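You operate a simulated robot arm through the tools that you are given. There is no shell and no other tool. Be economical: measure what you need, move in short steps, check, and stop when the job is done.

You are at the controls of a simulated two-armed robot. One attempt, no reset.

TASK
Pick up the job card on the turner with one hand, pass it to the other hand and put it on the toe closer table top. Shut the stand drawer. Put the cream empty core in the black bin. Fetch the maroon thread cone and set it in the grey bin. Put the grey felt patch on the tray of the bag sealer away on the top of the sample table. Fetch the hand brush and set it on the top of the window bench. Pull the lower drawer of the small blue cabinet open. The order is free.

The check looks at the end state, three seconds after you hand in, the way a careful person would. Anything else that was tipped, shoved, dropped, spilled or broken makes it a failure.

THE ROBOT
Two 7-joint arms with two-finger parallel grippers on one trunk, on a base that drives. Base frame: it is fixed to the floor where the robot stands at the start and does not move with it; the origin is under the middle of the robot, x ahead of it, y to its left, z up; the surface under the hand at the start is at about z = 67.6. Units: cm, degrees, N and s.
The left shoulder is at the start at [11, 16.9, 136.2], the right one opposite. With the tool pointing down near the work surface each hand reaches from about 36 to 70 cm from the robot's upright axis, wherever it stands, measured 20 degrees to its own side. Places, roughly: black bin (25x25x17 cm) [70, 280, 60]; cream empty core (7x7x12 cm) [-220, -80, 30]; grey bin (22x27x12 cm) [-100, 280, 80]; grey felt patch (9x7x2 cm) [610, 370, 90]; hand brush (12x5x5 cm) [590, 200, 80]; job card on the turner [50, 25, 75]; lower drawer of the small blue cabinet [320, 440, 90]; maroon thread cone [-300, -150, 125]; stand drawer [-220, -70, 70]; toe closer table top (33x20 cm) [146, -50, 76]; top of the sample table [380, -180, 80]; top of the window bench [330, 420, 80]. Payload 1.57 kg a hand.
Tool frame (each hand has its own): the origin (TCP) lies between the finger pads and is the grasp point; the fingertips stand 3 cm ahead of it; z points along the fingers, y is the line along which they close. The gripper opens to 8 cm. The fingers are 1.7 cm wide and 1.2 cm thick; the gripper's body (4 by 8.2 cm) begins 8 cm behind the TCP.
Orientation is that of the tool frame in the base frame, as a unit quaternion [w, x, y, z]. With the fingers straight down and closing along the base's y, the tool's x points along the base's -x, its y along +y and its z along -z.

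THE INTERFACE
- The arms move only by the tool servo_tool. It takes "left_deltas", "right_deltas" or both (then of equal length, played together; a hand with none holds still); each is a list of rows, each a list of 7 numbers: the gripper command, from -1 (shut) to 1 (fully open), values between in proportion, then the shift along the tool's x, y, z in units of 25 mm (1.0 is 25 mm), then the turn, a rotation vector about the tool's x, y, z in units of 5 degrees (1.0 is 5 degrees). In form: [[grip, x, y, z, ax, ay, az], ...]. A call has 1 to 8 rows; each row shifts and turns the commanded pose from where the row before left it, along the tool's axes as they then stand. A call with a number of a shift or a turn outside -1 to 1 is refused whole. Each row takes 0.2 s and may step no farther than 5 cm and 8.6 degrees from the row before; otherwise, or with a gripper value out of range, the whole call is refused. A pose out of reach is approached as far as the arm can. The call stops where the force on the tool passes 40 N (or 10 N more than at its start, if that is more) or the arm is blocked; 0.2 s more then pass. Each finger travels about 7.2 cm/s and halts on what it meets, pressing with about 37 N; the grip force reading is that of the motor and also rises with nothing between the fingers. The clock runs only during rows and for 0.2 s after the last one: add rows that do not move to give the fingers time. It gives the time, the measured TCP pose, the force on the tool (base axes), the opening and the grip force at its end, in the units of the frame above (readings bear some noise), with the torque about the TCP (base axes, N m) and any sound that the robot's microphone picked up.
- Cameras (640 x 400 px; columns grow to the right, rows downward): "scene" is now at [14.6, 2.77, 151.71]; the picture's right is [0.26, -0.96, 0.00], its down [-0.81, -0.22, -0.54] and it looks along [0.52, 0.14, -0.84] (base axes); focal length 249 px, centre (320, 200). "left" rides on the left gripper at [7.2, 0.7, -12.2] in its tool frame; the picture's right is [-0.09, 1.00, 0.00], its down [-0.84, -0.08, -0.54] and it looks along [-0.54, -0.05, 0.84] (tool axes); focal length 238 px, centre (320, 200). "right" rides on the right gripper at [7.2, -0.7, -12.2] in its tool frame; the picture's right is [0.09, 1.00, 0.00], its down [-0.84, 0.08, -0.54] and it looks along [-0.54, 0.05, 0.84] (tool axes); focal length 238 px, centre (320, 200). There is no depth. A picture from a camera that has moved, and an enlarged one, comes with that camera's place and axes in the base frame and with its lens. The place of the scene camera against the robot may be out by one fixed shift of up to 2.5 cm in any direction.
- snapshot(camera): a new picture of that camera. It takes no simulated time.
- slide_trunk(by): slides the trunk up (or, below 0, down) by that many cm; the arms and the scene camera ride with it, the base frame stays. It gives what a move gives, with no picture.
- drive_base(legs): drives the robot by 1 to 6 legs, each [ahead, left, turn to the left] in cm, cm and degrees, along the robot's own axes; the way and the turn of a leg run together, so that a leg with both is an arc; at most 150 cm and 180 degrees a leg. The arms and the cameras ride along, it lands a little off, and it stops where it bumps. It gives what a move gives.
- head_to(pan, tilt): turns the head with the scene camera to pan (to the left, within 86 degrees either way) and tilt (down, from -29 to 69), counted from straight ahead of the robot. It gives what a move gives.
- inspect(camera, box): a new picture of the part [left, top, right, bottom] of that camera's present view, enlarged. It takes no simulated time.
- hand_in(): hands the job in; it is judged then, once.

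Work in short steps. Places have to be worked out from the pictures, the camera data and where the tool is seen: move nearer, look again, correct. Check each grasp and each placing, and mend what went wrong. You have 196 turns and 184 pictures in all, those below and enlarged ones among them. Open the grippers and draw the arms clear of the work before you hand the job in, unless the task says otherwise; then end with one line.

The tools are called after "Request:" by a JSON object that holds its "method" and its "body". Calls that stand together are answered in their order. servo_tool: Moves the arms, as the interface text tells. Its arguments: {"type":"object","properties":{"left_deltas":{"type":"array","items":{"type":"array","items":{"type":"number"}}},"right_deltas":{"type":"array","items":{"type":"array","items":{"type":"number"}}}},"required":[]} The other tools are called the same way: slide_trunk (by) slides the trunk up or down; drive_base (legs) drives the base; head_to (pan, tilt) turns the head that bears the scene camera; snapshot (camera) takes a picture; inspect (camera, box) takes an enlarged picture of a part of a camera's view; hand_in () hands the job in.

At the start:

```text
clock: 0.0
left_ee_pos: [45.34, 54.76, 88.16]
left_tool_rot: [0.0, 0.0, 1.0, 0.0]
left_force: [0.4, 1.1, -0.5]
left_moment: [0.02, -0.03, -0.03]
left_opening: 8.02
left_finger_force: 0.1
right_ee_pos: [71.21, -3.09, 91.66]
right_tool_rot: [0.0, 0.0, 1.0, 0.0]
right_force: [-0.9, 0.1, -0.1]
right_moment: [0.02, 0.0, 0.01]
right_opening: 7.98
right_finger_force: 0.1
trunk travel left (down, up): [-67.6, 21.4]
robot x, y, heading: [-0.03, 0.1, -0.0]
head pan, tilt: [15.2, 57.2]
```

scene: 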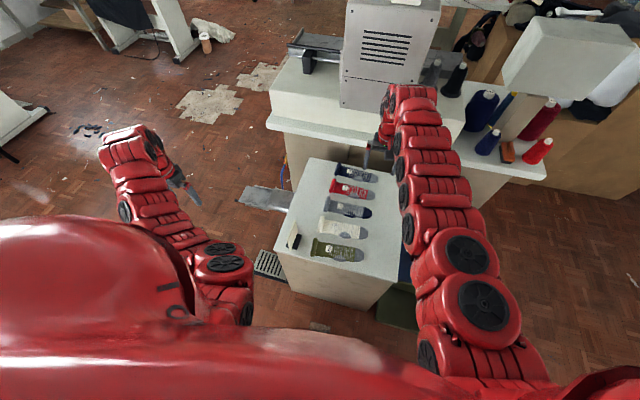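
right: 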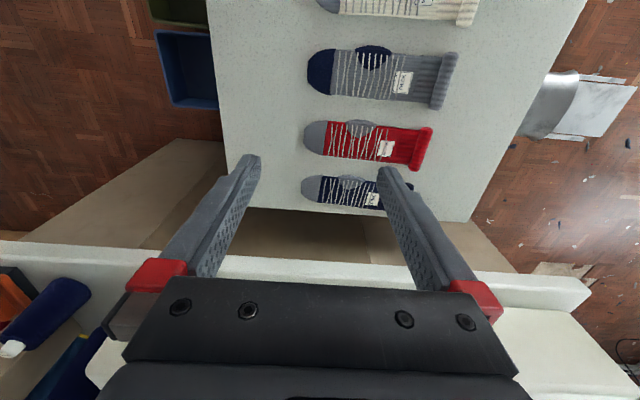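
left: 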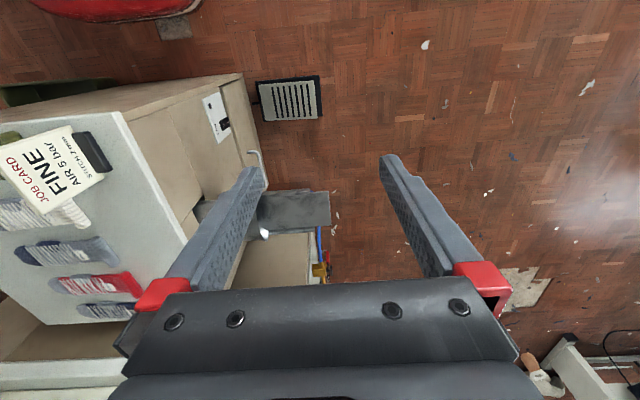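

The card seems to stand near the left edge of the turner; I look at it enlarged in both cameras.

Request:
{"method": "inspect", "body": {"camera": "scene", "box": [240, 140, 420, 300]}}

Request:
{"method": "inspect", "body": {"camera": "left", "box": [0, 80, 200, 240]}}

```text
2.50 times, centred on (330, 220) of scene
camera zoom: at [14.6, 2.77, 151.71], right [0.26, -0.96, 0.0], down [-0.81, -0.22, -0.54], along [0.52, 0.14, -0.84], focal length 623 px, centre (295, 150)
```

zoom: 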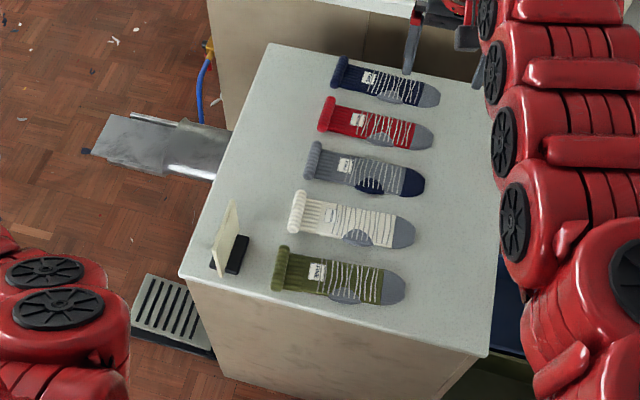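

```text
2.50 times, centred on (100, 160) of left
camera zoom: at [38.1, 55.57, 100.36], right [0.09, 1.0, 0.0], down [0.84, -0.08, 0.54], along [0.54, -0.05, -0.84], focal length 596 px, centre (870, 300)
```

zoom: 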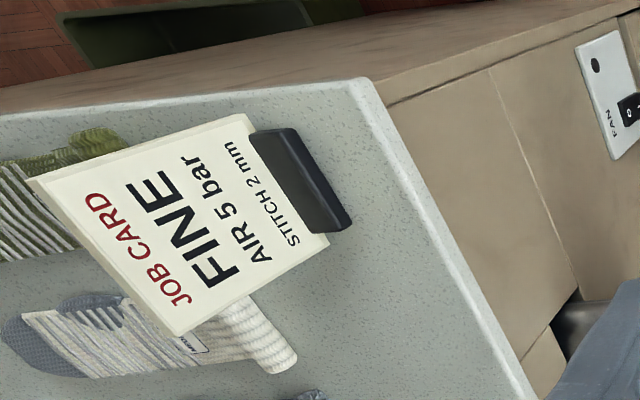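

The card stands upright in a black foot, about x 44–51.5, y 22.3, top z≈78. I bring the left hand over its near part at a safe height.

Request:
{"method": "servo_tool", "body": {"left_deltas": [[0.2, 0, -1, -0.2, 0, 0, 0], [0.2, 0, -1, -0.2, 0, 0, 0], [0.2, 0, -1, 0, 0, 0, 0], [0.2, 0, -1, 0, 0, 0, 0], [0.2, 0, -1, 0, 0, 0, 0], [0.2, 0, -1, 0, 0, 0, 0], [0.2, 0, -1, 0, 0, 0, 0], [0.2, 0, -1, 0, 0, 0, 0]]}}

Request:
{"method": "servo_tool", "body": {"left_deltas": [[0.2, 0, -1, 0, 0, 0, 0], [0.2, 0, -1, 0, 0, 0, 0], [0.2, 0, -1, 0, 0, 0, 0], [0.2, 0, -1, 0, 0, 0, 0], [0.2, 0, -1, 0, 0, 0, 0], [0.2, 0, 0, 0, 0, 0, 0]]}}

Request:
{"method": "snapshot", "body": {"camera": "left"}}

Request:
{"method": "snapshot", "body": {"camera": "scene"}}

```text
clock: 1.8
left_ee_pos: [46.21, 35.21, 86.21]
left_tool_rot: [0.001, -0.001, 1.0, -0.001]
left_force: [0.9, 0.4, 0.2]
left_moment: [0.03, 0.0, -0.01]
left_opening: 4.8
left_finger_force: 0.0
left hand out of reach, approached as far as the arm can: row 1, 2, 3, 4, 7
right_ee_pos: [71.04, -2.94, 91.56]
right_tool_rot: [0.0, 0.0, 1.0, 0.0]
right_force: [0.3, -0.1, -0.3]
right_moment: [0.05, -0.01, 0.06]
right_opening: 8.04
right_finger_force: 0.0
trunk travel left (down, up): [-67.6, 21.4]
robot x, y, heading: [-0.26, 0.05, 0.0]
head pan, tilt: [15.2, 57.2]
```

```text
clock: 3.2
left_ee_pos: [46.12, 22.77, 86.22]
left_tool_rot: [-0.001, 0.0, 1.0, 0.0]
left_force: [-0.6, 0.6, 0.0]
left_moment: [0.01, 0.0, 0.02]
left_opening: 4.81
left_finger_force: 0.1
right_ee_pos: [71.15, -2.96, 91.62]
right_tool_rot: [-0.001, 0.0, 1.0, 0.001]
right_force: [-0.6, 0.7, 0.8]
right_moment: [0.0, 0.02, -0.01]
right_opening: 8.0
right_finger_force: 0.1
trunk travel left (down, up): [-67.6, 21.4]
robot x, y, heading: [-0.28, 0.27, 0.3]
head pan, tilt: [15.2, 57.2]
```

```text
178 pictures are left
camera left: at [38.89, 23.59, 98.36], right [0.09, 1.0, 0.0], down [0.84, -0.08, 0.54], along [0.54, -0.05, -0.84], focal length 238 px, centre (320, 200)
```

left: 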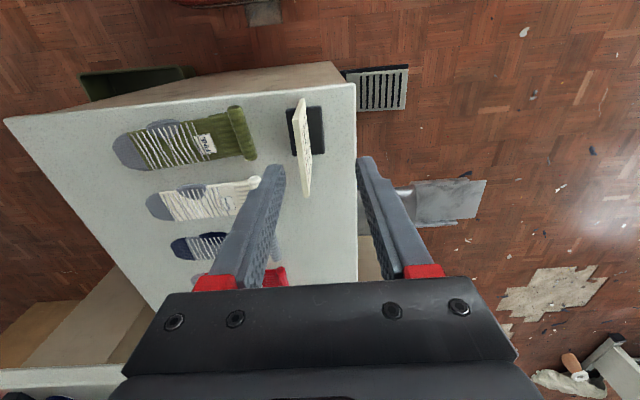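

```text
177 pictures are left
camera scene: at [14.59, 2.8, 151.71], right [0.26, -0.96, 0.0], down [-0.81, -0.22, -0.54], along [0.52, 0.14, -0.84], focal length 249 px, centre (320, 200)
```

scene: 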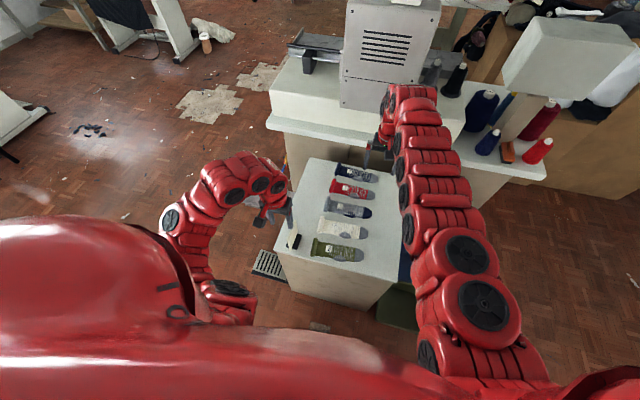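

Card top edge: x≈42.5–51, y≈21.6. I lower onto its near part and close gently.

Request:
{"method": "servo_tool", "body": {"left_deltas": [[0.2, 0.3, -0.45, 0, 0, 0, 0], [0.2, 0, 0, 1, 0, 0, 0], [0.2, 0, 0, 1, 0, 0, 0], [0.2, 0, 0, 1, 0, 0, 0], [0.2, 0, 0, 1, 0, 0, 0], [0.2, 0, 0, 0.2, 0, 0, 0]]}}

Request:
{"method": "snapshot", "body": {"camera": "left"}}

```text
clock: 4.6
left_ee_pos: [45.19, 21.75, 75.83]
left_tool_rot: [0.001, 0.0, 1.0, 0.0]
left_force: [-0.6, -0.2, -0.3]
left_moment: [0.02, -0.02, 0.0]
left_opening: 4.8
left_finger_force: 0.1
right_ee_pos: [71.12, -3.07, 91.65]
right_tool_rot: [0.0, 0.0, 1.0, 0.0]
right_force: [-0.3, 0.1, -0.2]
right_moment: [0.0, 0.0, 0.02]
right_opening: 8.0
right_finger_force: 0.1
trunk travel left (down, up): [-67.6, 21.4]
robot x, y, heading: [0.04, 0.25, 0.2]
head pan, tilt: [15.2, 57.2]
```

```text
176 pictures are left
camera left: at [38.05, 22.54, 87.9], right [0.09, 1.0, 0.0], down [0.84, -0.08, 0.54], along [0.54, -0.05, -0.84], focal length 238 px, centre (320, 200)
```

left: 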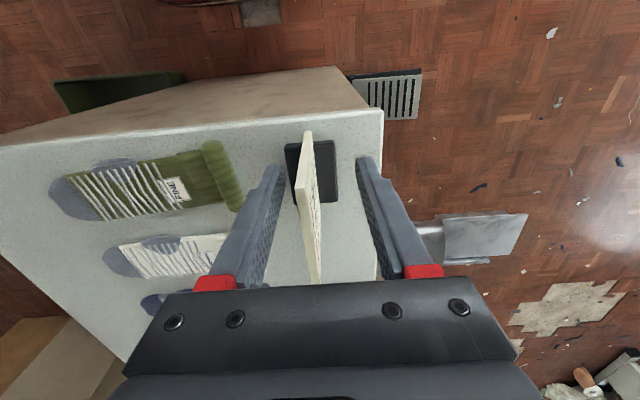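

The card lies between the fingers. I shut the gripper, wait, then lift.

Request:
{"method": "servo_tool", "body": {"left_deltas": [[-1, 0, 0, 0, 0, 0, 0], [-1, 0, 0, 0, 0, 0, 0], [-1, 0, 0, 0, 0, 0, 0], [-1, 0, 0, -0.5, 0, 0, 0], [-1, 0, 0, -1, 0, 0, 0], [-1, 0, 0, -1, 0, 0, 0], [-1, 0, 0, -1, 0, 0, 0], [-1, 0, 0, -1, 0, 0, 0]]}}

Request:
{"method": "snapshot", "body": {"camera": "left"}}

Request:
{"method": "snapshot", "body": {"camera": "scene"}}

```text
clock: 6.4
left_ee_pos: [45.19, 21.8, 86.82]
left_tool_rot: [0.0, 0.0, 1.0, 0.0]
left_force: [-0.9, -0.7, -0.5]
left_moment: [0.0, 0.0, -0.02]
left_opening: 0.55
left_finger_force: 25.4
right_ee_pos: [71.08, -3.02, 91.6]
right_tool_rot: [-0.001, 0.0, 1.0, -0.001]
right_force: [-0.5, 0.5, -1.0]
right_moment: [-0.03, 0.0, -0.01]
right_opening: 8.0
right_finger_force: 0.1
trunk travel left (down, up): [-67.6, 21.4]
robot x, y, heading: [0.09, -0.06, -0.2]
head pan, tilt: [15.2, 57.2]
```

```text
175 pictures are left
camera left: at [37.85, 22.62, 99.06], right [0.09, 1.0, 0.0], down [0.84, -0.08, 0.54], along [0.54, -0.05, -0.84], focal length 238 px, centre (320, 200)
```

left: 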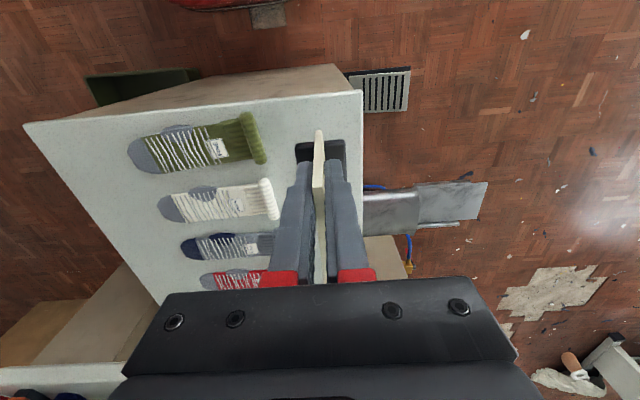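

```text
174 pictures are left
camera scene: at [14.6, 2.76, 151.71], right [0.26, -0.96, 0.0], down [-0.81, -0.22, -0.54], along [0.52, 0.14, -0.84], focal length 249 px, centre (320, 200)
```

scene: 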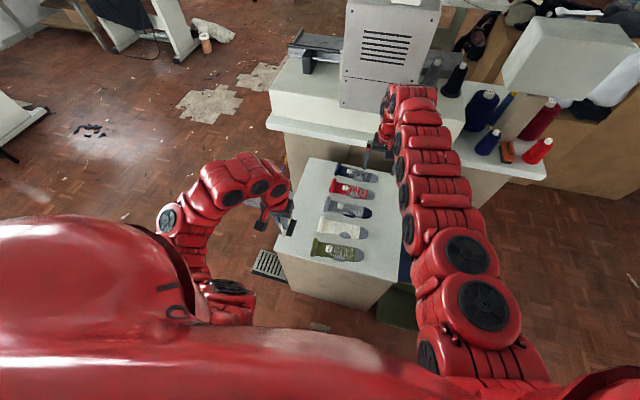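

The card came up with its foot. I lift both hands and yaw them 90° in opposite senses (cameras outward) for the handover.

Request:
{"method": "servo_tool", "body": {"left_deltas": [[-1, 0, 0, -0.6, 0, 0, 0], [-1, 0, 0, -0.6, 0, 0, 1], [-1, 0, 0, -0.6, 0, 0, 1], [-1, 0, 0, -0.6, 0, 0, 1], [-1, 0, 0, -0.6, 0, 0, 1], [-1, 0, 0, -0.6, 0, 0, 1], [-1, 0, 0, -0.6, 0, 0, 1], [-1, 0, 0, 0, 0, 0, 1]], "right_deltas": [[0.2, 1, 0, -0.6, 0, 0, 0], [0.2, 1, 0, -0.6, 0, 0, 0], [0.2, 1, 0, -0.6, 0, 0, 0], [0.2, 1, 0, -0.6, 0, 0, 0], [0.2, 1, 0, -0.6, 0, 0, 0], [0.2, 1, 0, 0, 0, 0, 0], [0.2, 1, 0, 0, 0, 0, 0], [0.2, 0.5, 0, 0, 0, 0, 0]]}}

Request:
{"method": "servo_tool", "body": {"left_deltas": [[-1, 0, 0, 0, 0, 0, 1], [-1, 0, 0, 0, 0, 0, 1], [-1, 0, 0, 0, 0, 0, 1], [-1, 0, 0, 0, 0, 0, 1], [-1, 0, 0, 0, 0, 0, 1], [-1, 0, 0, 0, 0, 0, 1], [-1, 0, 0, 0, 0, 0, 1], [-1, 0, 0, 0, 0, 0, 1]], "right_deltas": [[0.2, 0, -1, 0, 0, 0, 0], [0.2, 0, -1, 0, 0, 0, 0], [0.2, 0, -1, 0, 0, 0, 0], [0.2, 0, -1, 0, 0, 0, 0], [0.2, 0, 0, 0, 0, 0, -1], [0.2, 0, 0, 0, 0, 0, -1], [0.2, 0, 0, 0, 0, 0, -1], [0.2, 0, 0, 0, 0, 0, -1]]}}

Request:
{"method": "servo_tool", "body": {"left_deltas": [[-1, 0, 0, 0, 0, 0, 1], [-1, 0, 0, 0, 0, 0, 1], [-1, 0, 0, 0, 0, 0, 1], [-1, 0, 0, 0, 0, 0, 0], [-1, 0, 0, 0, 0, 0, 0], [-1, 0, 0, 0, 0, 0, 0], [-1, 0, 0, 0, 0, 0, 0], [-1, 0, 0, 0, 0, 0, 0]], "right_deltas": [[0.2, 0, 0, 0, 0, 0, -1], [0.2, 0, 0, 0, 0, 0, -1], [0.2, 0, 0, 0, 0, 0, -1], [0.2, 0, 0, 0, 0, 0, -1], [0.2, 0, 0, 0, 0, 0, -1], [0.2, 0, 0, 0, 0, 0, -1], [0.2, 0, 0, 0, 0, 0, -1], [0.2, 0, 0, 0, 0, 0, -1]]}}

Request:
{"method": "servo_tool", "body": {"right_deltas": [[0.2, 0, 0, 0, 0, 0, -1], [0.2, 0, 0, 0, 0, 0, -1], [0.2, 0, 0, 0, 0, 0, -1], [0.2, 0, 0, 0, 0, 0, -1], [0.2, 0, 0, 0, 0, 0, -1], [0.2, 0, 0, 0, 0, 0, -1]]}}

Request:
{"method": "snapshot", "body": {"camera": "scene"}}

```text
clock: 8.2
left_ee_pos: [41.02, 20.65, 90.06]
left_tool_rot: [0.006, 0.306, 0.952, -0.007]
left_force: [0.0, -0.6, -0.4]
left_moment: [0.01, 0.01, 0.01]
left_opening: 0.54
left_finger_force: 25.5
left hand out of reach, approached as far as the arm can: row 1, 2, 3, 4, 5, 6, 7, 8
right_ee_pos: [62.74, -3.0, 96.52]
right_tool_rot: [0.0, 0.0, 1.0, 0.0]
right_force: [0.3, 0.3, 0.7]
right_moment: [-0.01, -0.01, 0.0]
right_opening: 4.79
right_finger_force: 0.1
right hand out of reach, approached as far as the arm can: row 4, 5, 6, 7, 8
trunk travel left (down, up): [-67.6, 21.4]
robot x, y, heading: [-0.05, -0.14, 0.1]
head pan, tilt: [15.2, 57.2]
```

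```text
clock: 10.0
left_ee_pos: [41.01, 20.18, 89.88]
left_tool_rot: [0.006, 0.604, 0.797, -0.004]
left_force: [-0.2, 0.6, -0.5]
left_moment: [-0.02, 0.01, 0.0]
left_opening: 0.54
left_finger_force: 25.2
left hand out of reach, approached as far as the arm can: row 1, 8
right_ee_pos: [63.15, -4.18, 95.67]
right_tool_rot: [0.0, -0.175, 0.985, 0.001]
right_force: [0.2, 0.9, -0.3]
right_moment: [0.0, 0.0, 0.0]
right_opening: 4.79
right_finger_force: 0.1
right hand out of reach, approached as far as the arm can: row 1, 2, 3, 4
trunk travel left (down, up): [-67.6, 21.4]
robot x, y, heading: [0.16, -0.01, 0.1]
head pan, tilt: [15.2, 57.2]
```

```text
clock: 11.8
left_ee_pos: [41.07, 20.34, 89.47]
left_tool_rot: [0.005, 0.705, 0.709, -0.001]
left_force: [0.2, -0.7, 0.3]
left_moment: [0.0, -0.03, 0.0]
left_opening: 0.54
left_finger_force: 25.9
right_ee_pos: [63.11, -4.32, 95.7]
right_tool_rot: [-0.001, -0.5, 0.866, 0.0]
right_force: [-0.8, -0.7, 0.9]
right_moment: [0.01, 0.03, -0.01]
right_opening: 4.8
right_finger_force: 0.1
trunk travel left (down, up): [-67.6, 21.4]
robot x, y, heading: [-0.23, 0.23, -0.0]
head pan, tilt: [15.2, 57.2]
```

```text
clock: 13.2
left_ee_pos: [41.13, 20.3, 89.62]
left_tool_rot: [0.005, 0.705, 0.709, -0.001]
left_force: [0.9, 0.5, -1.0]
left_moment: [-0.01, 0.01, 0.0]
left_opening: 0.53
left_finger_force: 25.5
right_ee_pos: [63.19, -4.29, 95.78]
right_tool_rot: [0.0, 0.708, -0.706, 0.001]
right_force: [-0.3, -0.9, -0.5]
right_moment: [0.0, 0.01, 0.01]
right_opening: 4.81
right_finger_force: 0.0
trunk travel left (down, up): [-67.6, 21.4]
robot x, y, heading: [0.05, 0.18, -0.1]
head pan, tilt: [15.2, 57.2]
```

```text
173 pictures are left
camera scene: at [14.6, 2.76, 151.71], right [0.26, -0.96, 0.0], down [-0.81, -0.22, -0.54], along [0.52, 0.14, -0.84], focal length 249 px, centre (320, 200)
```

scene: 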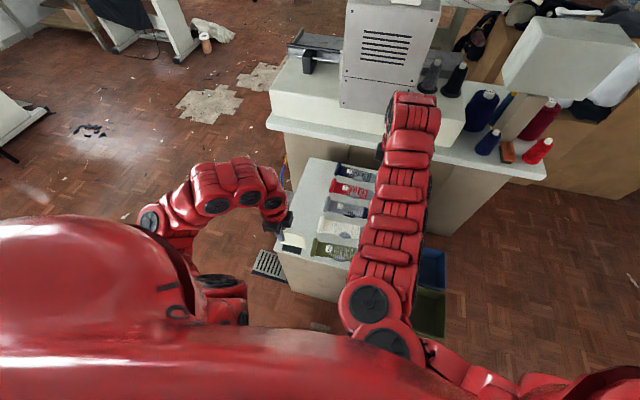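

Both hands were near the top of their reach; I raise the trunk 15 cm to gain working room above the turner.

Request:
{"method": "slide_trunk", "body": {"by": 15}}

Request:
{"method": "head_to", "body": {"pan": 0, "tilt": 57}}

Request:
{"method": "snapshot", "body": {"camera": "scene"}}

```text
clock: 14.9
left_ee_pos: [40.97, 20.26, 104.51]
left_tool_rot: [0.005, 0.705, 0.709, -0.001]
left_force: [-0.2, 0.0, -0.8]
left_moment: [0.06, 0.04, 0.03]
left_opening: 0.54
left_finger_force: 26.1
right_ee_pos: [63.06, -4.3, 110.84]
right_tool_rot: [0.0, 0.707, -0.707, -0.001]
right_force: [-0.2, -0.2, 0.6]
right_moment: [-0.02, -0.01, 0.04]
right_opening: 4.78
right_finger_force: 0.2
trunk travel left (down, up): [-82.6, 6.4]
robot x, y, heading: [-0.01, -0.11, -0.1]
head pan, tilt: [15.2, 57.2]
```

```text
clock: 15.7
left_ee_pos: [41.03, 20.27, 104.57]
left_tool_rot: [0.005, 0.705, 0.71, -0.001]
left_force: [0.2, 0.6, -0.2]
left_moment: [-0.03, -0.01, -0.02]
left_opening: 0.51
left_finger_force: 25.3
right_ee_pos: [63.13, -4.45, 110.81]
right_tool_rot: [0.0, 0.707, -0.707, 0.0]
right_force: [-0.3, -0.5, 0.0]
right_moment: [-0.02, -0.03, 0.02]
right_opening: 4.81
right_finger_force: 0.0
trunk travel left (down, up): [-82.6, 6.4]
robot x, y, heading: [-0.08, -0.02, 0.2]
head pan, tilt: [0.0, 57.0]
```

```text
172 pictures are left
camera scene: at [14.87, 0.94, 166.73], right [0.0, -1.0, 0.0], down [-0.84, 0.0, -0.54], along [0.54, 0.0, -0.84], focal length 249 px, centre (320, 200)
```

scene: 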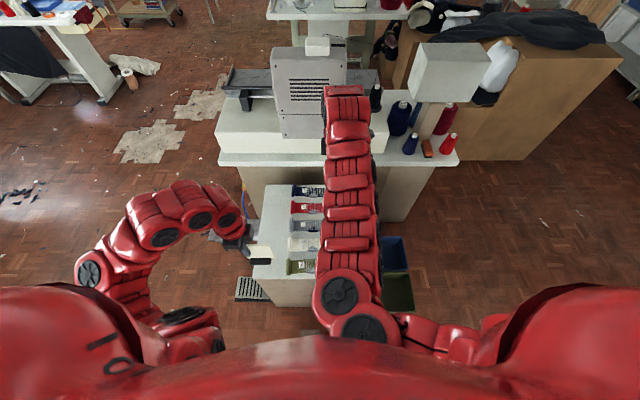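

I bring the right hand to the right side at [52,-12,104] and then tilt it 40°, while the left brings the card to about [52,9,98].

Request:
{"method": "servo_tool", "body": {"right_deltas": [[0.2, 0.6, 0.9, 0.5, 0, 0, 0], [0.2, 0.6, 0.9, 0.5, 0, 0, 0], [0.2, 0.6, 0.9, 0.5, 0, 0, 0], [0.2, 0.6, 0.9, 0.5, 0, 0, 0], [0.2, 0.6, 0.8, 0.7, 0, 0, 0]]}}

Request:
{"method": "servo_tool", "body": {"left_deltas": [[-1, -0.55, 0.55, 0.33, 0, 0, 0], [-1, -0.55, 0.55, 0.33, 0, 0, 0], [-1, -0.55, 0.55, 0.33, 0, 0, 0], [-1, -0.55, 0.55, 0.33, 0, 0, 0], [-1, -0.55, 0.55, 0.33, 0, 0, 0], [-1, -0.55, 0.55, 0.33, 0, 0, 0], [-1, -0.55, 0.55, 0.33, 0, 0, 0], [-1, -0.65, 0.55, 0.33, 0, 0, 0]], "right_deltas": [[0.2, 0, 0, 0, 0, -1, 0], [0.2, 0, 0, 0, 0, -1, 0], [0.2, 0, 0, 0, 0, -1, 0], [0.2, 0, 0, 0, 0, -1, 0], [0.2, 0, 0, 0, 0, -1, 0], [0.2, 0, 0, 0, 0, -1, 0], [0.2, 0, 0, 0, 0, -1, 0], [0.2, 0, 0, 0, 0, -1, 0]]}}

Request:
{"method": "snapshot", "body": {"camera": "scene"}}

Request:
{"method": "snapshot", "body": {"camera": "right"}}

```text
clock: 16.9
left_ee_pos: [40.84, 20.07, 104.53]
left_tool_rot: [0.004, 0.705, 0.71, -0.001]
left_force: [-0.8, -0.8, 0.1]
left_moment: [0.04, 0.01, -0.03]
left_opening: 0.55
left_finger_force: 25.6
right_ee_pos: [58.52, -9.53, 102.06]
right_tool_rot: [0.0, -0.707, 0.707, 0.001]
right_force: [-0.4, -1.4, 0.9]
right_moment: [0.03, 0.0, -0.02]
right_opening: 4.78
right_finger_force: 0.2
right hand out of reach, approached as far as the arm can: row 1, 2, 3, 4
trunk travel left (down, up): [-82.6, 6.4]
robot x, y, heading: [-0.15, -0.26, 0.1]
head pan, tilt: [0.0, 57.0]
```

```text
clock: 18.7
left_ee_pos: [52.25, 9.1, 98.03]
left_tool_rot: [0.003, 0.704, 0.71, -0.001]
left_force: [-0.1, 0.3, -0.4]
left_moment: [0.02, 0.01, 0.02]
left_opening: 0.54
left_finger_force: 25.3
right_ee_pos: [58.73, -9.41, 102.11]
right_tool_rot: [-0.243, 0.664, -0.664, -0.243]
right_force: [-0.2, -0.4, 0.3]
right_moment: [-0.03, 0.0, -0.02]
right_opening: 4.79
right_finger_force: 0.1
trunk travel left (down, up): [-82.6, 6.4]
robot x, y, heading: [-0.17, -0.19, -0.1]
head pan, tilt: [0.0, 57.0]
```

```text
171 pictures are left
camera scene: at [14.95, 0.8, 166.72], right [0.0, -1.0, 0.0], down [-0.84, 0.0, -0.54], along [0.54, 0.0, -0.84], focal length 249 px, centre (320, 200)
```

scene: 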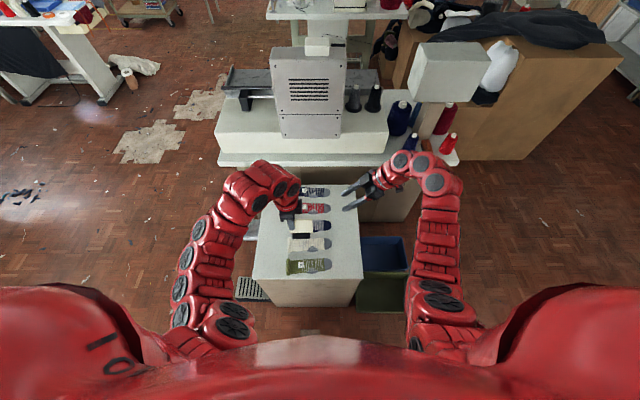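

```text
170 pictures are left
camera right: at [59.33, -22.72, 106.78], right [-1.0, -0.07, -0.06], down [-0.08, 0.29, 0.95], along [-0.05, 0.95, -0.29], focal length 238 px, centre (320, 200)
```

right: 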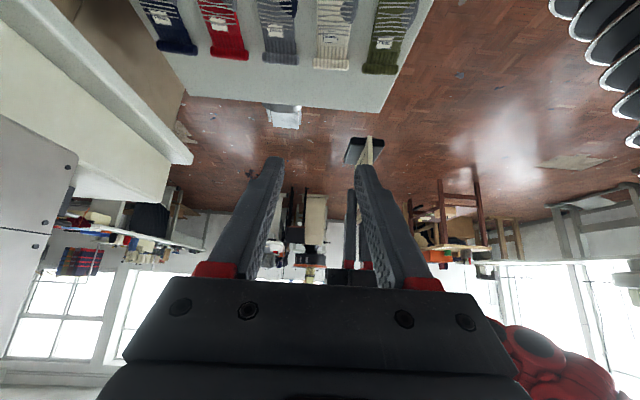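

Geometry matches plan; I bring the right hand to its pre-grasp, 8 cm back along its axis, and check.

Request:
{"method": "servo_tool", "body": {"right_deltas": [[0.2, 0, 0.85, 0, 0, 0, 0], [0.2, 0, 0.85, 0, 0, 0, 0], [0.2, 0, 0.86, 0, 0, 0, 0], [0.2, -0.83, 0, 0.7, 0, 0, 0], [0.2, -0.83, 0, 0.7, 0, 0, 0], [0.2, -0.83, 0, 0.7, 0, 0, 0]]}}

Request:
{"method": "snapshot", "body": {"camera": "right"}}

Request:
{"method": "inspect", "body": {"camera": "scene", "box": [230, 140, 430, 265]}}

```text
clock: 20.1
left_ee_pos: [52.18, 9.14, 98.16]
left_tool_rot: [0.006, 0.705, 0.709, -0.001]
left_force: [-0.8, 1.1, -0.7]
left_moment: [-0.04, 0.02, 0.0]
left_opening: 0.55
left_finger_force: 25.8
right_ee_pos: [52.06, -0.96, 102.21]
right_tool_rot: [0.242, -0.664, 0.665, 0.242]
right_force: [-0.2, 0.4, -0.5]
right_moment: [-0.01, -0.01, 0.02]
right_opening: 4.83
right_finger_force: 0.0
trunk travel left (down, up): [-82.6, 6.4]
robot x, y, heading: [-0.1, -0.17, 0.0]
head pan, tilt: [0.0, 57.0]
```

```text
169 pictures are left
camera right: at [52.73, -14.31, 106.89], right [-1.0, -0.07, -0.06], down [-0.08, 0.29, 0.95], along [-0.05, 0.95, -0.3], focal length 238 px, centre (320, 200)
```

right: 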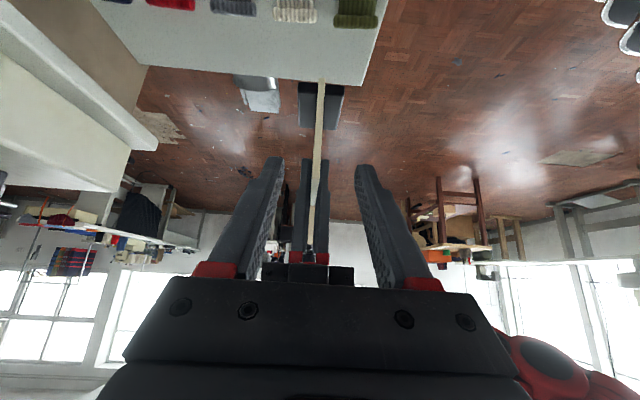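

```text
3.20 times, centred on (330, 202) of scene
camera zoom: at [14.86, 0.99, 166.73], right [0.0, -1.0, 0.0], down [-0.84, 0.0, -0.54], along [0.54, 0.0, -0.84], focal length 797 px, centre (288, 192)
```

zoom: 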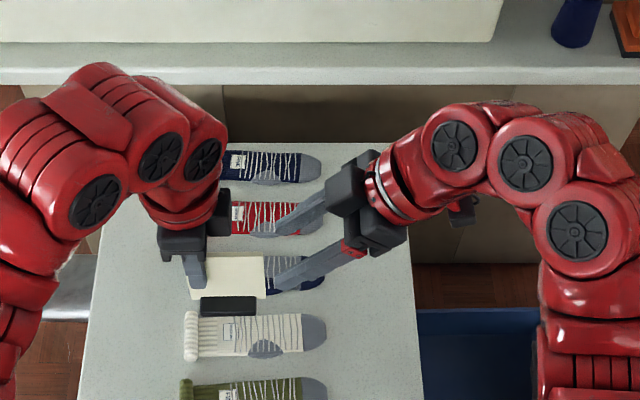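

Card is centred between the right fingers. I advance 7.9 cm along the tool axis and close.

Request:
{"method": "servo_tool", "body": {"right_deltas": [[0.2, 0.1, -0.05, 0.8, 0, 0, 0], [0.2, 0, 0, 0.8, 0, 0, 0], [0.2, 0, 0, 0.8, 0, 0, 0], [0.2, 0, 0, 0.75, 0, 0, 0], [0.2, 0, 0, 0, 0, 0, 0]]}}

Request:
{"method": "snapshot", "body": {"camera": "right"}}

Request:
{"method": "inspect", "body": {"camera": "scene", "box": [230, 140, 430, 265]}}

```text
clock: 21.3
left_ee_pos: [52.33, 9.14, 98.13]
left_tool_rot: [0.005, 0.704, 0.71, -0.001]
left_force: [-0.3, -0.4, -0.7]
left_moment: [0.04, -0.01, 0.0]
left_opening: 0.54
left_finger_force: 25.1
right_ee_pos: [52.31, 3.8, 95.94]
right_tool_rot: [0.242, -0.664, 0.665, 0.242]
right_force: [-0.5, 0.3, 0.3]
right_moment: [0.01, 0.01, -0.01]
right_opening: 4.79
right_finger_force: 0.0
trunk travel left (down, up): [-82.6, 6.4]
robot x, y, heading: [0.16, -0.01, -0.0]
head pan, tilt: [0.0, 57.0]
```

```text
167 pictures are left
camera right: at [52.97, -9.52, 100.68], right [-1.0, -0.07, -0.06], down [-0.08, 0.29, 0.95], along [-0.05, 0.95, -0.3], focal length 238 px, centre (320, 200)
```

right: 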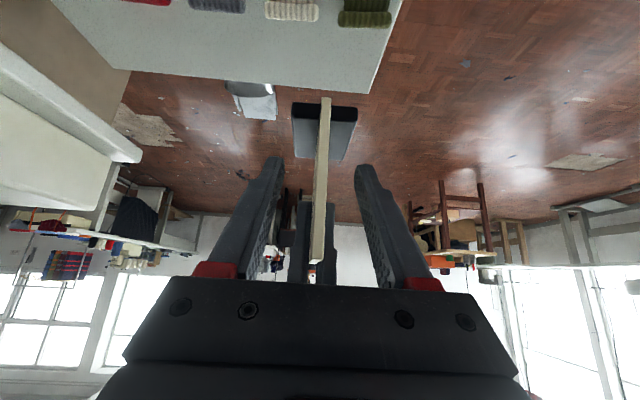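

```text
3.20 times, centred on (330, 202) of scene
camera zoom: at [14.87, 0.89, 166.73], right [0.0, -1.0, 0.0], down [-0.84, 0.0, -0.54], along [0.54, 0.0, -0.84], focal length 797 px, centre (288, 192)
```

zoom: 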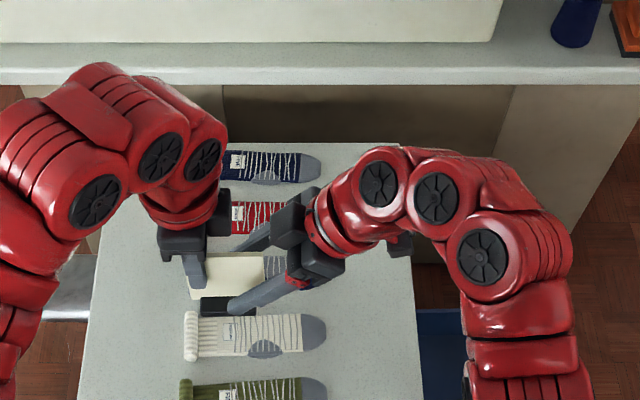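

The card edge is between the right fingers; I close the right hand while the left still holds.

Request:
{"method": "servo_tool", "body": {"right_deltas": [[-1, 0, 0, 0, 0, 0, 0], [-1, 0, 0, 0, 0, 0, 0], [-1, 0, 0, 0, 0, 0, 0], [-1, 0, 0, 0, 0, 0, 0], [-1, 0, 0, 0, 0, 0, 0]]}}

Request:
{"method": "inspect", "body": {"camera": "scene", "box": [230, 140, 430, 265]}}

```text
clock: 22.5
left_ee_pos: [52.3, 9.14, 98.09]
left_tool_rot: [0.004, 0.704, 0.71, -0.001]
left_force: [1.5, 0.7, -1.8]
left_moment: [-0.09, 0.08, 0.0]
left_opening: 0.53
left_finger_force: 25.5
right_ee_pos: [52.21, 3.72, 95.93]
right_tool_rot: [0.241, -0.665, 0.665, 0.242]
right_force: [-2.0, -0.9, 0.4]
right_moment: [0.12, -0.1, 0.11]
right_opening: 0.53
right_finger_force: 25.0
trunk travel left (down, up): [-82.6, 6.4]
robot x, y, heading: [-0.25, -0.39, 0.2]
head pan, tilt: [0.0, 57.0]
```

```text
3.20 times, centred on (330, 202) of scene
camera zoom: at [14.87, 0.92, 166.73], right [0.0, -1.0, 0.0], down [-0.84, 0.0, -0.54], along [0.54, 0.0, -0.84], focal length 797 px, centre (288, 192)
```

zoom: 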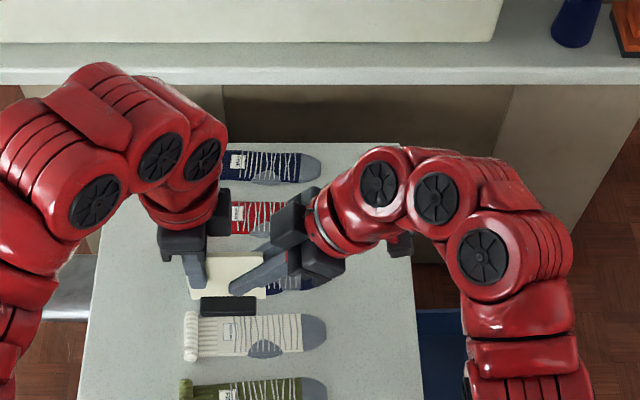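

Right holds (0.53 opening, 25 N). I open the left and withdraw it up and outward.

Request:
{"method": "servo_tool", "body": {"left_deltas": [[0.3, 0, 0, 0, 0, 0, 0], [0.3, 0, 0, 0, 0, 0, 0], [0.3, 0, 0, 0, 0, 0, 0], [0.3, 0.7, 0, 0, 0, 0, 0], [0.3, 1, 0, 0, 0, 0, 0], [0.3, 1, 0, 0, 0, 0, 0], [0.3, 1, 0, 0, 0, 0, 0], [0.3, 1, 0, 0, 0, 0, 0]]}}

Request:
{"method": "servo_tool", "body": {"left_deltas": [[0, 1, 0, 0, 0, 0, 0], [0, 1, 0, 0, 0, 0, 0], [0, 1, 0, 0, 0, 0, 0], [0, 1, 0, 0, 0, 0, 0]]}}

Request:
{"method": "head_to", "body": {"pan": 0, "tilt": 35}}

Request:
{"method": "snapshot", "body": {"camera": "scene"}}

Request:
{"method": "snapshot", "body": {"camera": "right"}}

```text
clock: 24.3
left_ee_pos: [52.23, 20.79, 97.95]
left_tool_rot: [0.004, 0.705, 0.71, -0.003]
left_force: [0.3, 0.3, -0.3]
left_moment: [0.02, -0.01, -0.03]
left_opening: 5.19
left_finger_force: 0.0
right_ee_pos: [52.26, 3.79, 95.84]
right_tool_rot: [-0.241, 0.665, -0.664, -0.242]
right_force: [-0.1, -0.2, -0.3]
right_moment: [-0.06, 0.0, 0.0]
right_opening: 0.53
right_finger_force: 25.6
trunk travel left (down, up): [-82.6, 6.4]
robot x, y, heading: [-0.11, -0.07, -0.0]
head pan, tilt: [0.0, 57.0]
```

```text
clock: 25.3
left_ee_pos: [52.11, 30.97, 97.87]
left_tool_rot: [0.004, 0.704, 0.71, -0.002]
left_force: [-0.2, -0.2, 0.0]
left_moment: [-0.03, 0.02, -0.01]
left_opening: 4.0
left_finger_force: 0.1
right_ee_pos: [52.28, 3.82, 95.96]
right_tool_rot: [0.242, -0.664, 0.665, 0.241]
right_force: [-0.1, 0.2, -0.8]
right_moment: [-0.01, -0.01, -0.01]
right_opening: 0.55
right_finger_force: 25.0
trunk travel left (down, up): [-82.6, 6.4]
robot x, y, heading: [-0.13, -0.21, -0.1]
head pan, tilt: [0.0, 57.0]
```

```text
clock: 26.2
left_ee_pos: [52.12, 30.86, 97.76]
left_tool_rot: [0.005, 0.705, 0.71, -0.001]
left_force: [0.3, -0.7, -0.4]
left_moment: [0.04, -0.01, 0.01]
left_opening: 4.01
left_finger_force: 0.0
right_ee_pos: [52.28, 3.74, 95.99]
right_tool_rot: [-0.242, 0.665, -0.664, -0.243]
right_force: [-0.3, 0.0, 0.5]
right_moment: [0.0, -0.02, 0.02]
right_opening: 0.55
right_finger_force: 25.3
trunk travel left (down, up): [-82.6, 6.4]
robot x, y, heading: [-0.09, -0.01, 0.4]
head pan, tilt: [0.0, 35.0]
```

```text
164 pictures are left
camera scene: at [16.68, 0.91, 169.79], right [0.0, -1.0, 0.0], down [-0.57, 0.0, -0.82], along [0.82, 0.0, -0.57], focal length 249 px, centre (320, 200)
```

scene: 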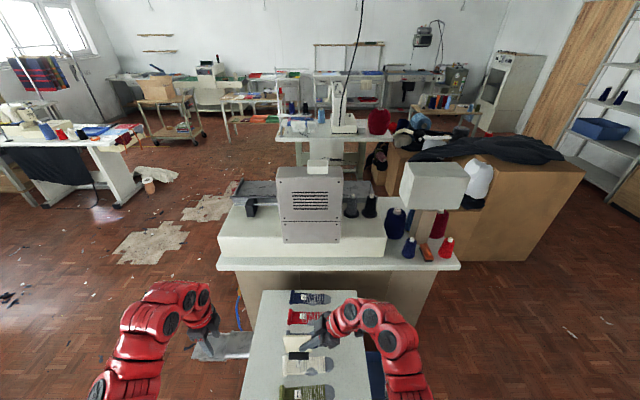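

```text
163 pictures are left
camera right: at [52.97, -9.53, 100.68], right [-1.0, -0.07, -0.06], down [-0.08, 0.29, 0.95], along [-0.05, 0.95, -0.3], focal length 238 px, centre (320, 200)
```

right: 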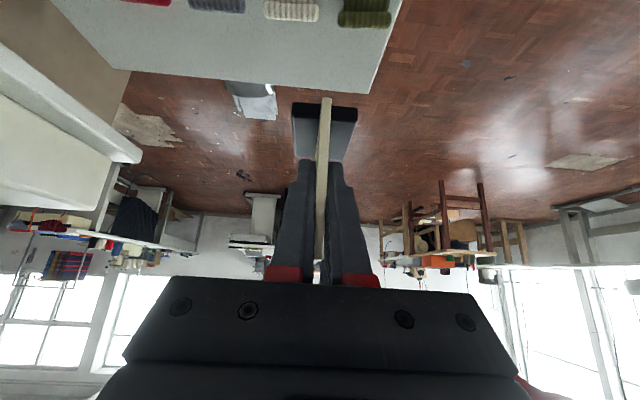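

The handover worked. Now I look at the toe closer's table area, enlarged.

Request:
{"method": "inspect", "body": {"camera": "scene", "box": [210, 80, 480, 270]}}

Request:
{"method": "inspect", "body": {"camera": "scene", "box": [360, 150, 480, 270]}}

```text
2.11 times, centred on (345, 175) of scene
camera zoom: at [16.68, 0.91, 169.79], right [0.0, -1.0, 0.0], down [-0.57, 0.0, -0.82], along [0.82, 0.0, -0.57], focal length 525 px, centre (267, 253)
```

zoom: 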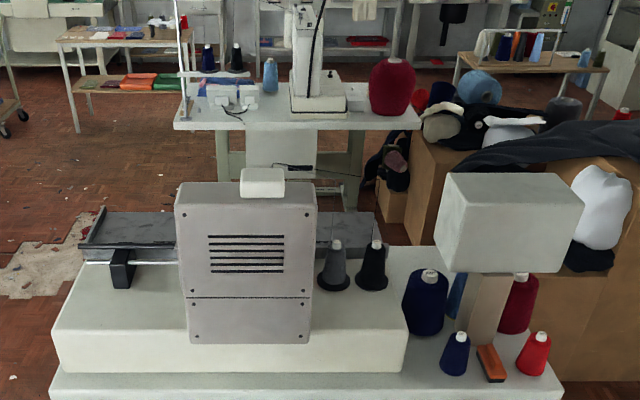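

```text
3.33 times, centred on (420, 210) of scene
camera zoom: at [16.68, 0.91, 169.79], right [0.0, -1.0, 0.0], down [-0.57, 0.0, -0.82], along [0.82, 0.0, -0.57], focal length 831 px, centre (-13, 167)
```

zoom: 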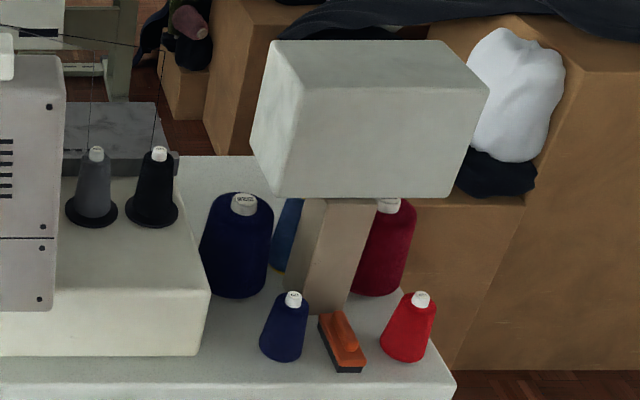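

The free patch of the toe closer's top (x≈136–156, y≈-33…-66) is behind the machine head, so I'll reach it from the far side. I drive round the left, checking on the way.

Request:
{"method": "drive_base", "body": {"legs": [[-20, 0, 0], [0, 110, 0], [130, 0, 0]]}}

Request:
{"method": "snapshot", "body": {"camera": "scene"}}

Request:
{"method": "head_to", "body": {"pan": -70, "tilt": 30}}

Request:
{"method": "snapshot", "body": {"camera": "scene"}}

```text
clock: 39.1
left_ee_pos: [159.68, 140.27, 97.85]
left_tool_rot: [0.005, 0.712, 0.702, -0.002]
left_force: [0.6, 0.9, -0.2]
left_moment: [-0.03, 0.02, 0.01]
left_opening: 4.0
left_finger_force: 0.1
right_ee_pos: [159.28, 113.02, 96.04]
right_tool_rot: [0.244, -0.657, 0.671, 0.24]
right_force: [0.3, 0.7, -0.3]
right_moment: [0.01, 0.0, -0.02]
right_opening: 0.54
right_finger_force: 25.7
trunk travel left (down, up): [-82.6, 6.4]
robot x, y, heading: [107.13, 110.49, -1.3]
head pan, tilt: [0.0, 35.0]
```

```text
160 pictures are left
camera scene: at [123.6, 110.93, 169.8], right [-0.02, -1.0, 0.0], down [-0.57, 0.01, -0.82], along [0.82, -0.02, -0.57], focal length 249 px, centre (320, 200)
```

scene: 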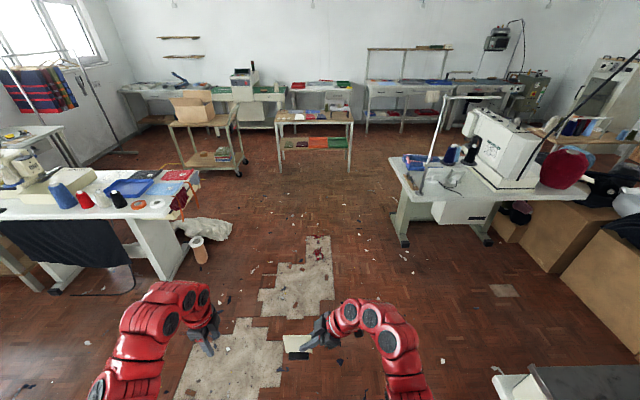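

```text
clock: 40.5
left_ee_pos: [159.62, 140.11, 97.86]
left_tool_rot: [0.005, 0.712, 0.702, -0.002]
left_force: [-0.4, -0.1, -0.1]
left_moment: [-0.03, 0.02, 0.0]
left_opening: 3.98
left_finger_force: 0.0
right_ee_pos: [159.33, 113.18, 96.01]
right_tool_rot: [0.244, -0.658, 0.671, 0.239]
right_force: [-0.1, -0.2, 0.2]
right_moment: [-0.06, -0.02, 0.01]
right_opening: 0.58
right_finger_force: 25.1
trunk travel left (down, up): [-82.6, 6.4]
robot x, y, heading: [107.2, 110.35, -1.2]
head pan, tilt: [-70.0, 30.0]
```

```text
159 pictures are left
camera scene: at [117.73, 102.55, 170.58], right [-0.95, -0.32, 0.0], down [-0.16, 0.47, -0.87], along [0.28, -0.82, -0.5], focal length 249 px, centre (320, 200)
```

scene: 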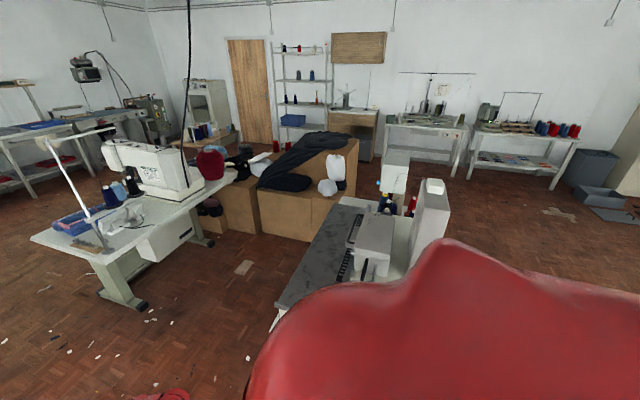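

Clear floor ahead. First I swing the right hand about the vertical so its fingers point ahead-and-down (body toward the robot), which suits placing; then I check the card.

Request:
{"method": "servo_tool", "body": {"right_deltas": [[-1, 0, 0, 0, 0.829, 0, 0.982], [-1, 0, 0, 0, 0.829, 0, 0.982], [-1, 0, 0, 0, 0.829, 0, 0.982], [-1, 0, 0, 0, 0.829, 0, 0.982], [-1, 0, 0, 0, 0.829, 0, 0.982], [-1, 0, 0, 0, 0.829, 0, 0.982], [-1, 0, 0, 0, 0.829, 0, 0.982]]}}

Request:
{"method": "servo_tool", "body": {"right_deltas": [[-1, 0, 0, 0, 0.829, 0, 0.982], [-1, 0, 0, 0, 0.829, 0, 0.982], [-1, 0, 0, 0, 0.829, 0, 0.982], [-1, 0, 0, 0, 0.829, 0, 0.982], [-1, 0, 0, 0, 0.829, 0, 0.982], [-1, 0, 0, 0, 0.829, 0, 0.982], [-1, 0, 0, 0, 0.829, 0, 0.982]]}}

Request:
{"method": "snapshot", "body": {"camera": "right"}}

```text
clock: 42.1
left_ee_pos: [159.71, 140.2, 97.82]
left_tool_rot: [0.005, 0.712, 0.702, -0.001]
left_force: [-0.3, 0.8, -0.6]
left_moment: [-0.01, -0.02, -0.01]
left_opening: 4.01
left_finger_force: 0.1
right_ee_pos: [159.28, 113.13, 96.12]
right_tool_rot: [0.319, -0.35, 0.872, 0.126]
right_force: [-0.9, 0.3, -1.3]
right_moment: [-0.04, 0.0, -0.02]
right_opening: 0.53
right_finger_force: 25.8
trunk travel left (down, up): [-82.6, 6.4]
robot x, y, heading: [107.37, 110.1, -1.2]
head pan, tilt: [-70.0, 30.0]
```

```text
clock: 43.7
left_ee_pos: [159.75, 140.23, 97.83]
left_tool_rot: [0.005, 0.712, 0.702, -0.001]
left_force: [0.1, 0.2, -0.5]
left_moment: [-0.04, -0.01, -0.04]
left_opening: 4.0
left_finger_force: 0.1
right_ee_pos: [159.25, 113.04, 96.01]
right_tool_rot: [0.343, 0.009, 0.939, -0.005]
right_force: [0.7, -0.7, -0.5]
right_moment: [0.02, 0.03, -0.02]
right_opening: 0.55
right_finger_force: 25.5
trunk travel left (down, up): [-82.6, 6.4]
robot x, y, heading: [107.14, 110.7, -1.1]
head pan, tilt: [-70.0, 30.0]
```

```text
158 pictures are left
camera right: at [145.92, 112.72, 100.67], right [-0.05, 1.0, -0.06], down [0.29, 0.07, 0.95], along [0.95, 0.03, -0.3], focal length 238 px, centre (320, 200)
```

right: 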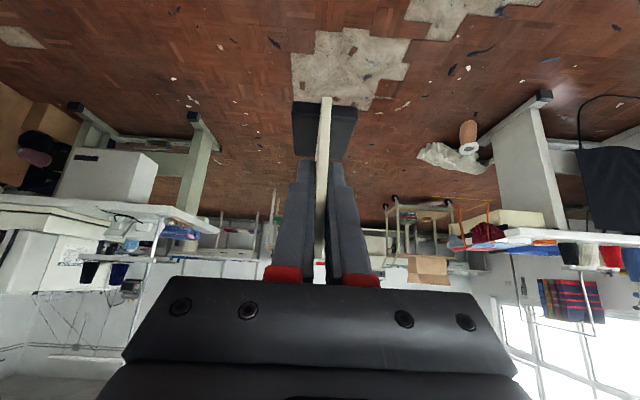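

The card is held firmly. I drive on to about [200,110], turn right to face -y and go to y≈45, then look.

Request:
{"method": "drive_base", "body": {"legs": [[95, 0, 0], [0, 0, -89], [60, 0, 0]]}}

Request:
{"method": "head_to", "body": {"pan": -25, "tilt": 35}}

Request:
{"method": "snapshot", "body": {"camera": "scene"}}

```text
clock: 55.5
left_ee_pos: [239.88, -0.83, 97.95]
left_tool_rot: [0.002, 1.0, 0.029, -0.004]
left_force: [-0.1, -0.6, 0.1]
left_moment: [0.0, 0.01, 0.01]
left_opening: 3.99
left_finger_force: 0.1
right_ee_pos: [212.91, -2.49, 96.04]
right_tool_rot: [0.248, 0.646, 0.682, -0.238]
right_force: [0.6, 0.1, -0.6]
right_moment: [0.02, 0.0, 0.01]
right_opening: 0.54
right_finger_force: 25.0
trunk travel left (down, up): [-82.6, 6.4]
robot x, y, heading: [206.32, 49.86, -87.0]
head pan, tilt: [-70.0, 30.0]
```

```text
clock: 56.6
left_ee_pos: [239.93, -0.89, 97.95]
left_tool_rot: [0.003, 1.0, 0.029, -0.005]
left_force: [0.6, -1.0, -0.6]
left_moment: [-0.02, 0.01, -0.04]
left_opening: 4.0
left_finger_force: 0.2
right_ee_pos: [212.79, -2.45, 96.1]
right_tool_rot: [0.248, 0.645, 0.683, -0.236]
right_force: [-1.2, 0.0, -0.2]
right_moment: [0.0, 0.01, 0.01]
right_opening: 0.56
right_finger_force: 25.4
trunk travel left (down, up): [-82.6, 6.4]
robot x, y, heading: [206.41, 49.86, -87.1]
head pan, tilt: [-25.0, 35.0]
```

```text
157 pictures are left
camera scene: at [203.31, 34.34, 169.8], right [-0.93, 0.37, 0.0], down [0.21, 0.53, -0.82], along [-0.31, -0.76, -0.57], focal length 249 px, centre (320, 200)
```

scene: 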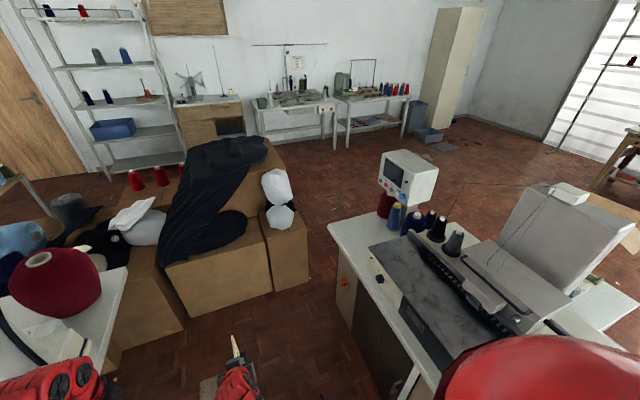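

The free white corner lies at about x 125–156, y -44…-65. I move to about [197,0] and turn to face it.

Request:
{"method": "drive_base", "body": {"legs": [[49, -12, 0], [0, 0, -38]]}}

Request:
{"method": "head_to", "body": {"pan": 0, "tilt": 50}}

Request:
{"method": "snapshot", "body": {"camera": "scene"}}

Request:
{"method": "snapshot", "body": {"camera": "right"}}

```text
clock: 61.3
left_ee_pos: [191.38, -59.08, 97.78]
left_tool_rot: [0.002, 0.954, -0.3, -0.005]
left_force: [0.7, -0.1, -0.2]
left_moment: [0.0, 0.02, 0.02]
left_opening: 4.01
left_finger_force: 0.0
right_ee_pos: [169.13, -43.47, 95.99]
right_tool_rot: [0.156, 0.834, 0.432, -0.305]
right_force: [-0.2, 0.0, -1.6]
right_moment: [-0.01, -0.01, -0.02]
right_opening: 0.52
right_finger_force: 25.7
trunk travel left (down, up): [-82.6, 6.4]
robot x, y, heading: [196.35, 1.2, -125.2]
head pan, tilt: [-25.0, 35.0]
```

```text
clock: 62.2
left_ee_pos: [191.36, -59.02, 97.91]
left_tool_rot: [0.002, 0.954, -0.3, -0.005]
left_force: [0.6, 0.5, -0.3]
left_moment: [0.0, 0.01, -0.01]
left_opening: 3.98
left_finger_force: 0.1
right_ee_pos: [169.14, -43.35, 95.91]
right_tool_rot: [0.157, 0.834, 0.433, -0.305]
right_force: [-0.3, -0.3, -1.1]
right_moment: [0.03, -0.04, 0.01]
right_opening: 0.55
right_finger_force: 25.6
trunk travel left (down, up): [-82.6, 6.4]
robot x, y, heading: [196.68, 1.24, -125.3]
head pan, tilt: [0.0, 50.0]
```

```text
156 pictures are left
camera scene: at [187.11, -10.49, 167.63], right [-0.82, 0.58, 0.0], down [0.44, 0.62, -0.64], along [-0.37, -0.52, -0.77], focal length 249 px, centre (320, 200)
```

scene: 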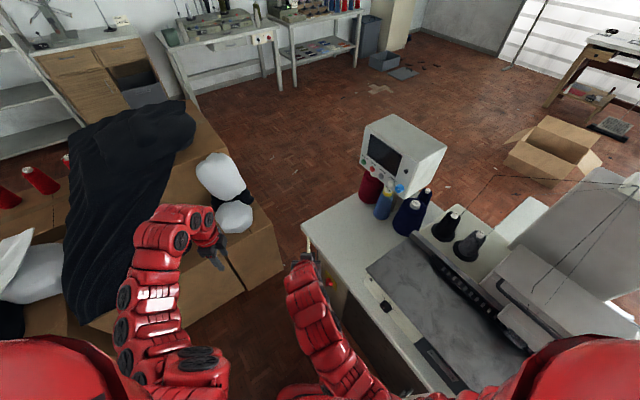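

```text
155 pictures are left
camera right: at [176.41, -32.1, 100.7], right [0.85, -0.52, -0.06], down [-0.1, -0.28, 0.95], along [-0.51, -0.81, -0.29], focal length 238 px, centre (320, 200)
```

right: 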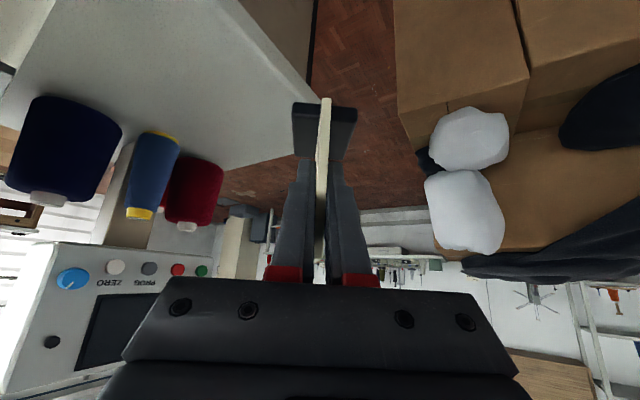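

The target foot spot is about [144,-53]. I move the base nearer (ahead 14, left 6) so the right hand reaches comfortably.

Request:
{"method": "drive_base", "body": {"legs": [[13, 6, 0]]}}

```text
clock: 63.5
left_ee_pos: [188.75, -72.96, 98.01]
left_tool_rot: [0.001, 0.954, -0.3, -0.004]
left_force: [0.4, 0.3, -0.7]
left_moment: [-0.02, 0.0, 0.01]
left_opening: 3.99
left_finger_force: 0.1
right_ee_pos: [166.52, -57.34, 96.08]
right_tool_rot: [0.158, 0.834, 0.433, -0.305]
right_force: [0.3, 0.2, 0.2]
right_moment: [-0.01, 0.0, 0.0]
right_opening: 0.52
right_finger_force: 25.8
trunk travel left (down, up): [-82.6, 6.4]
robot x, y, heading: [193.73, -12.52, -125.4]
head pan, tilt: [0.0, 50.0]
```

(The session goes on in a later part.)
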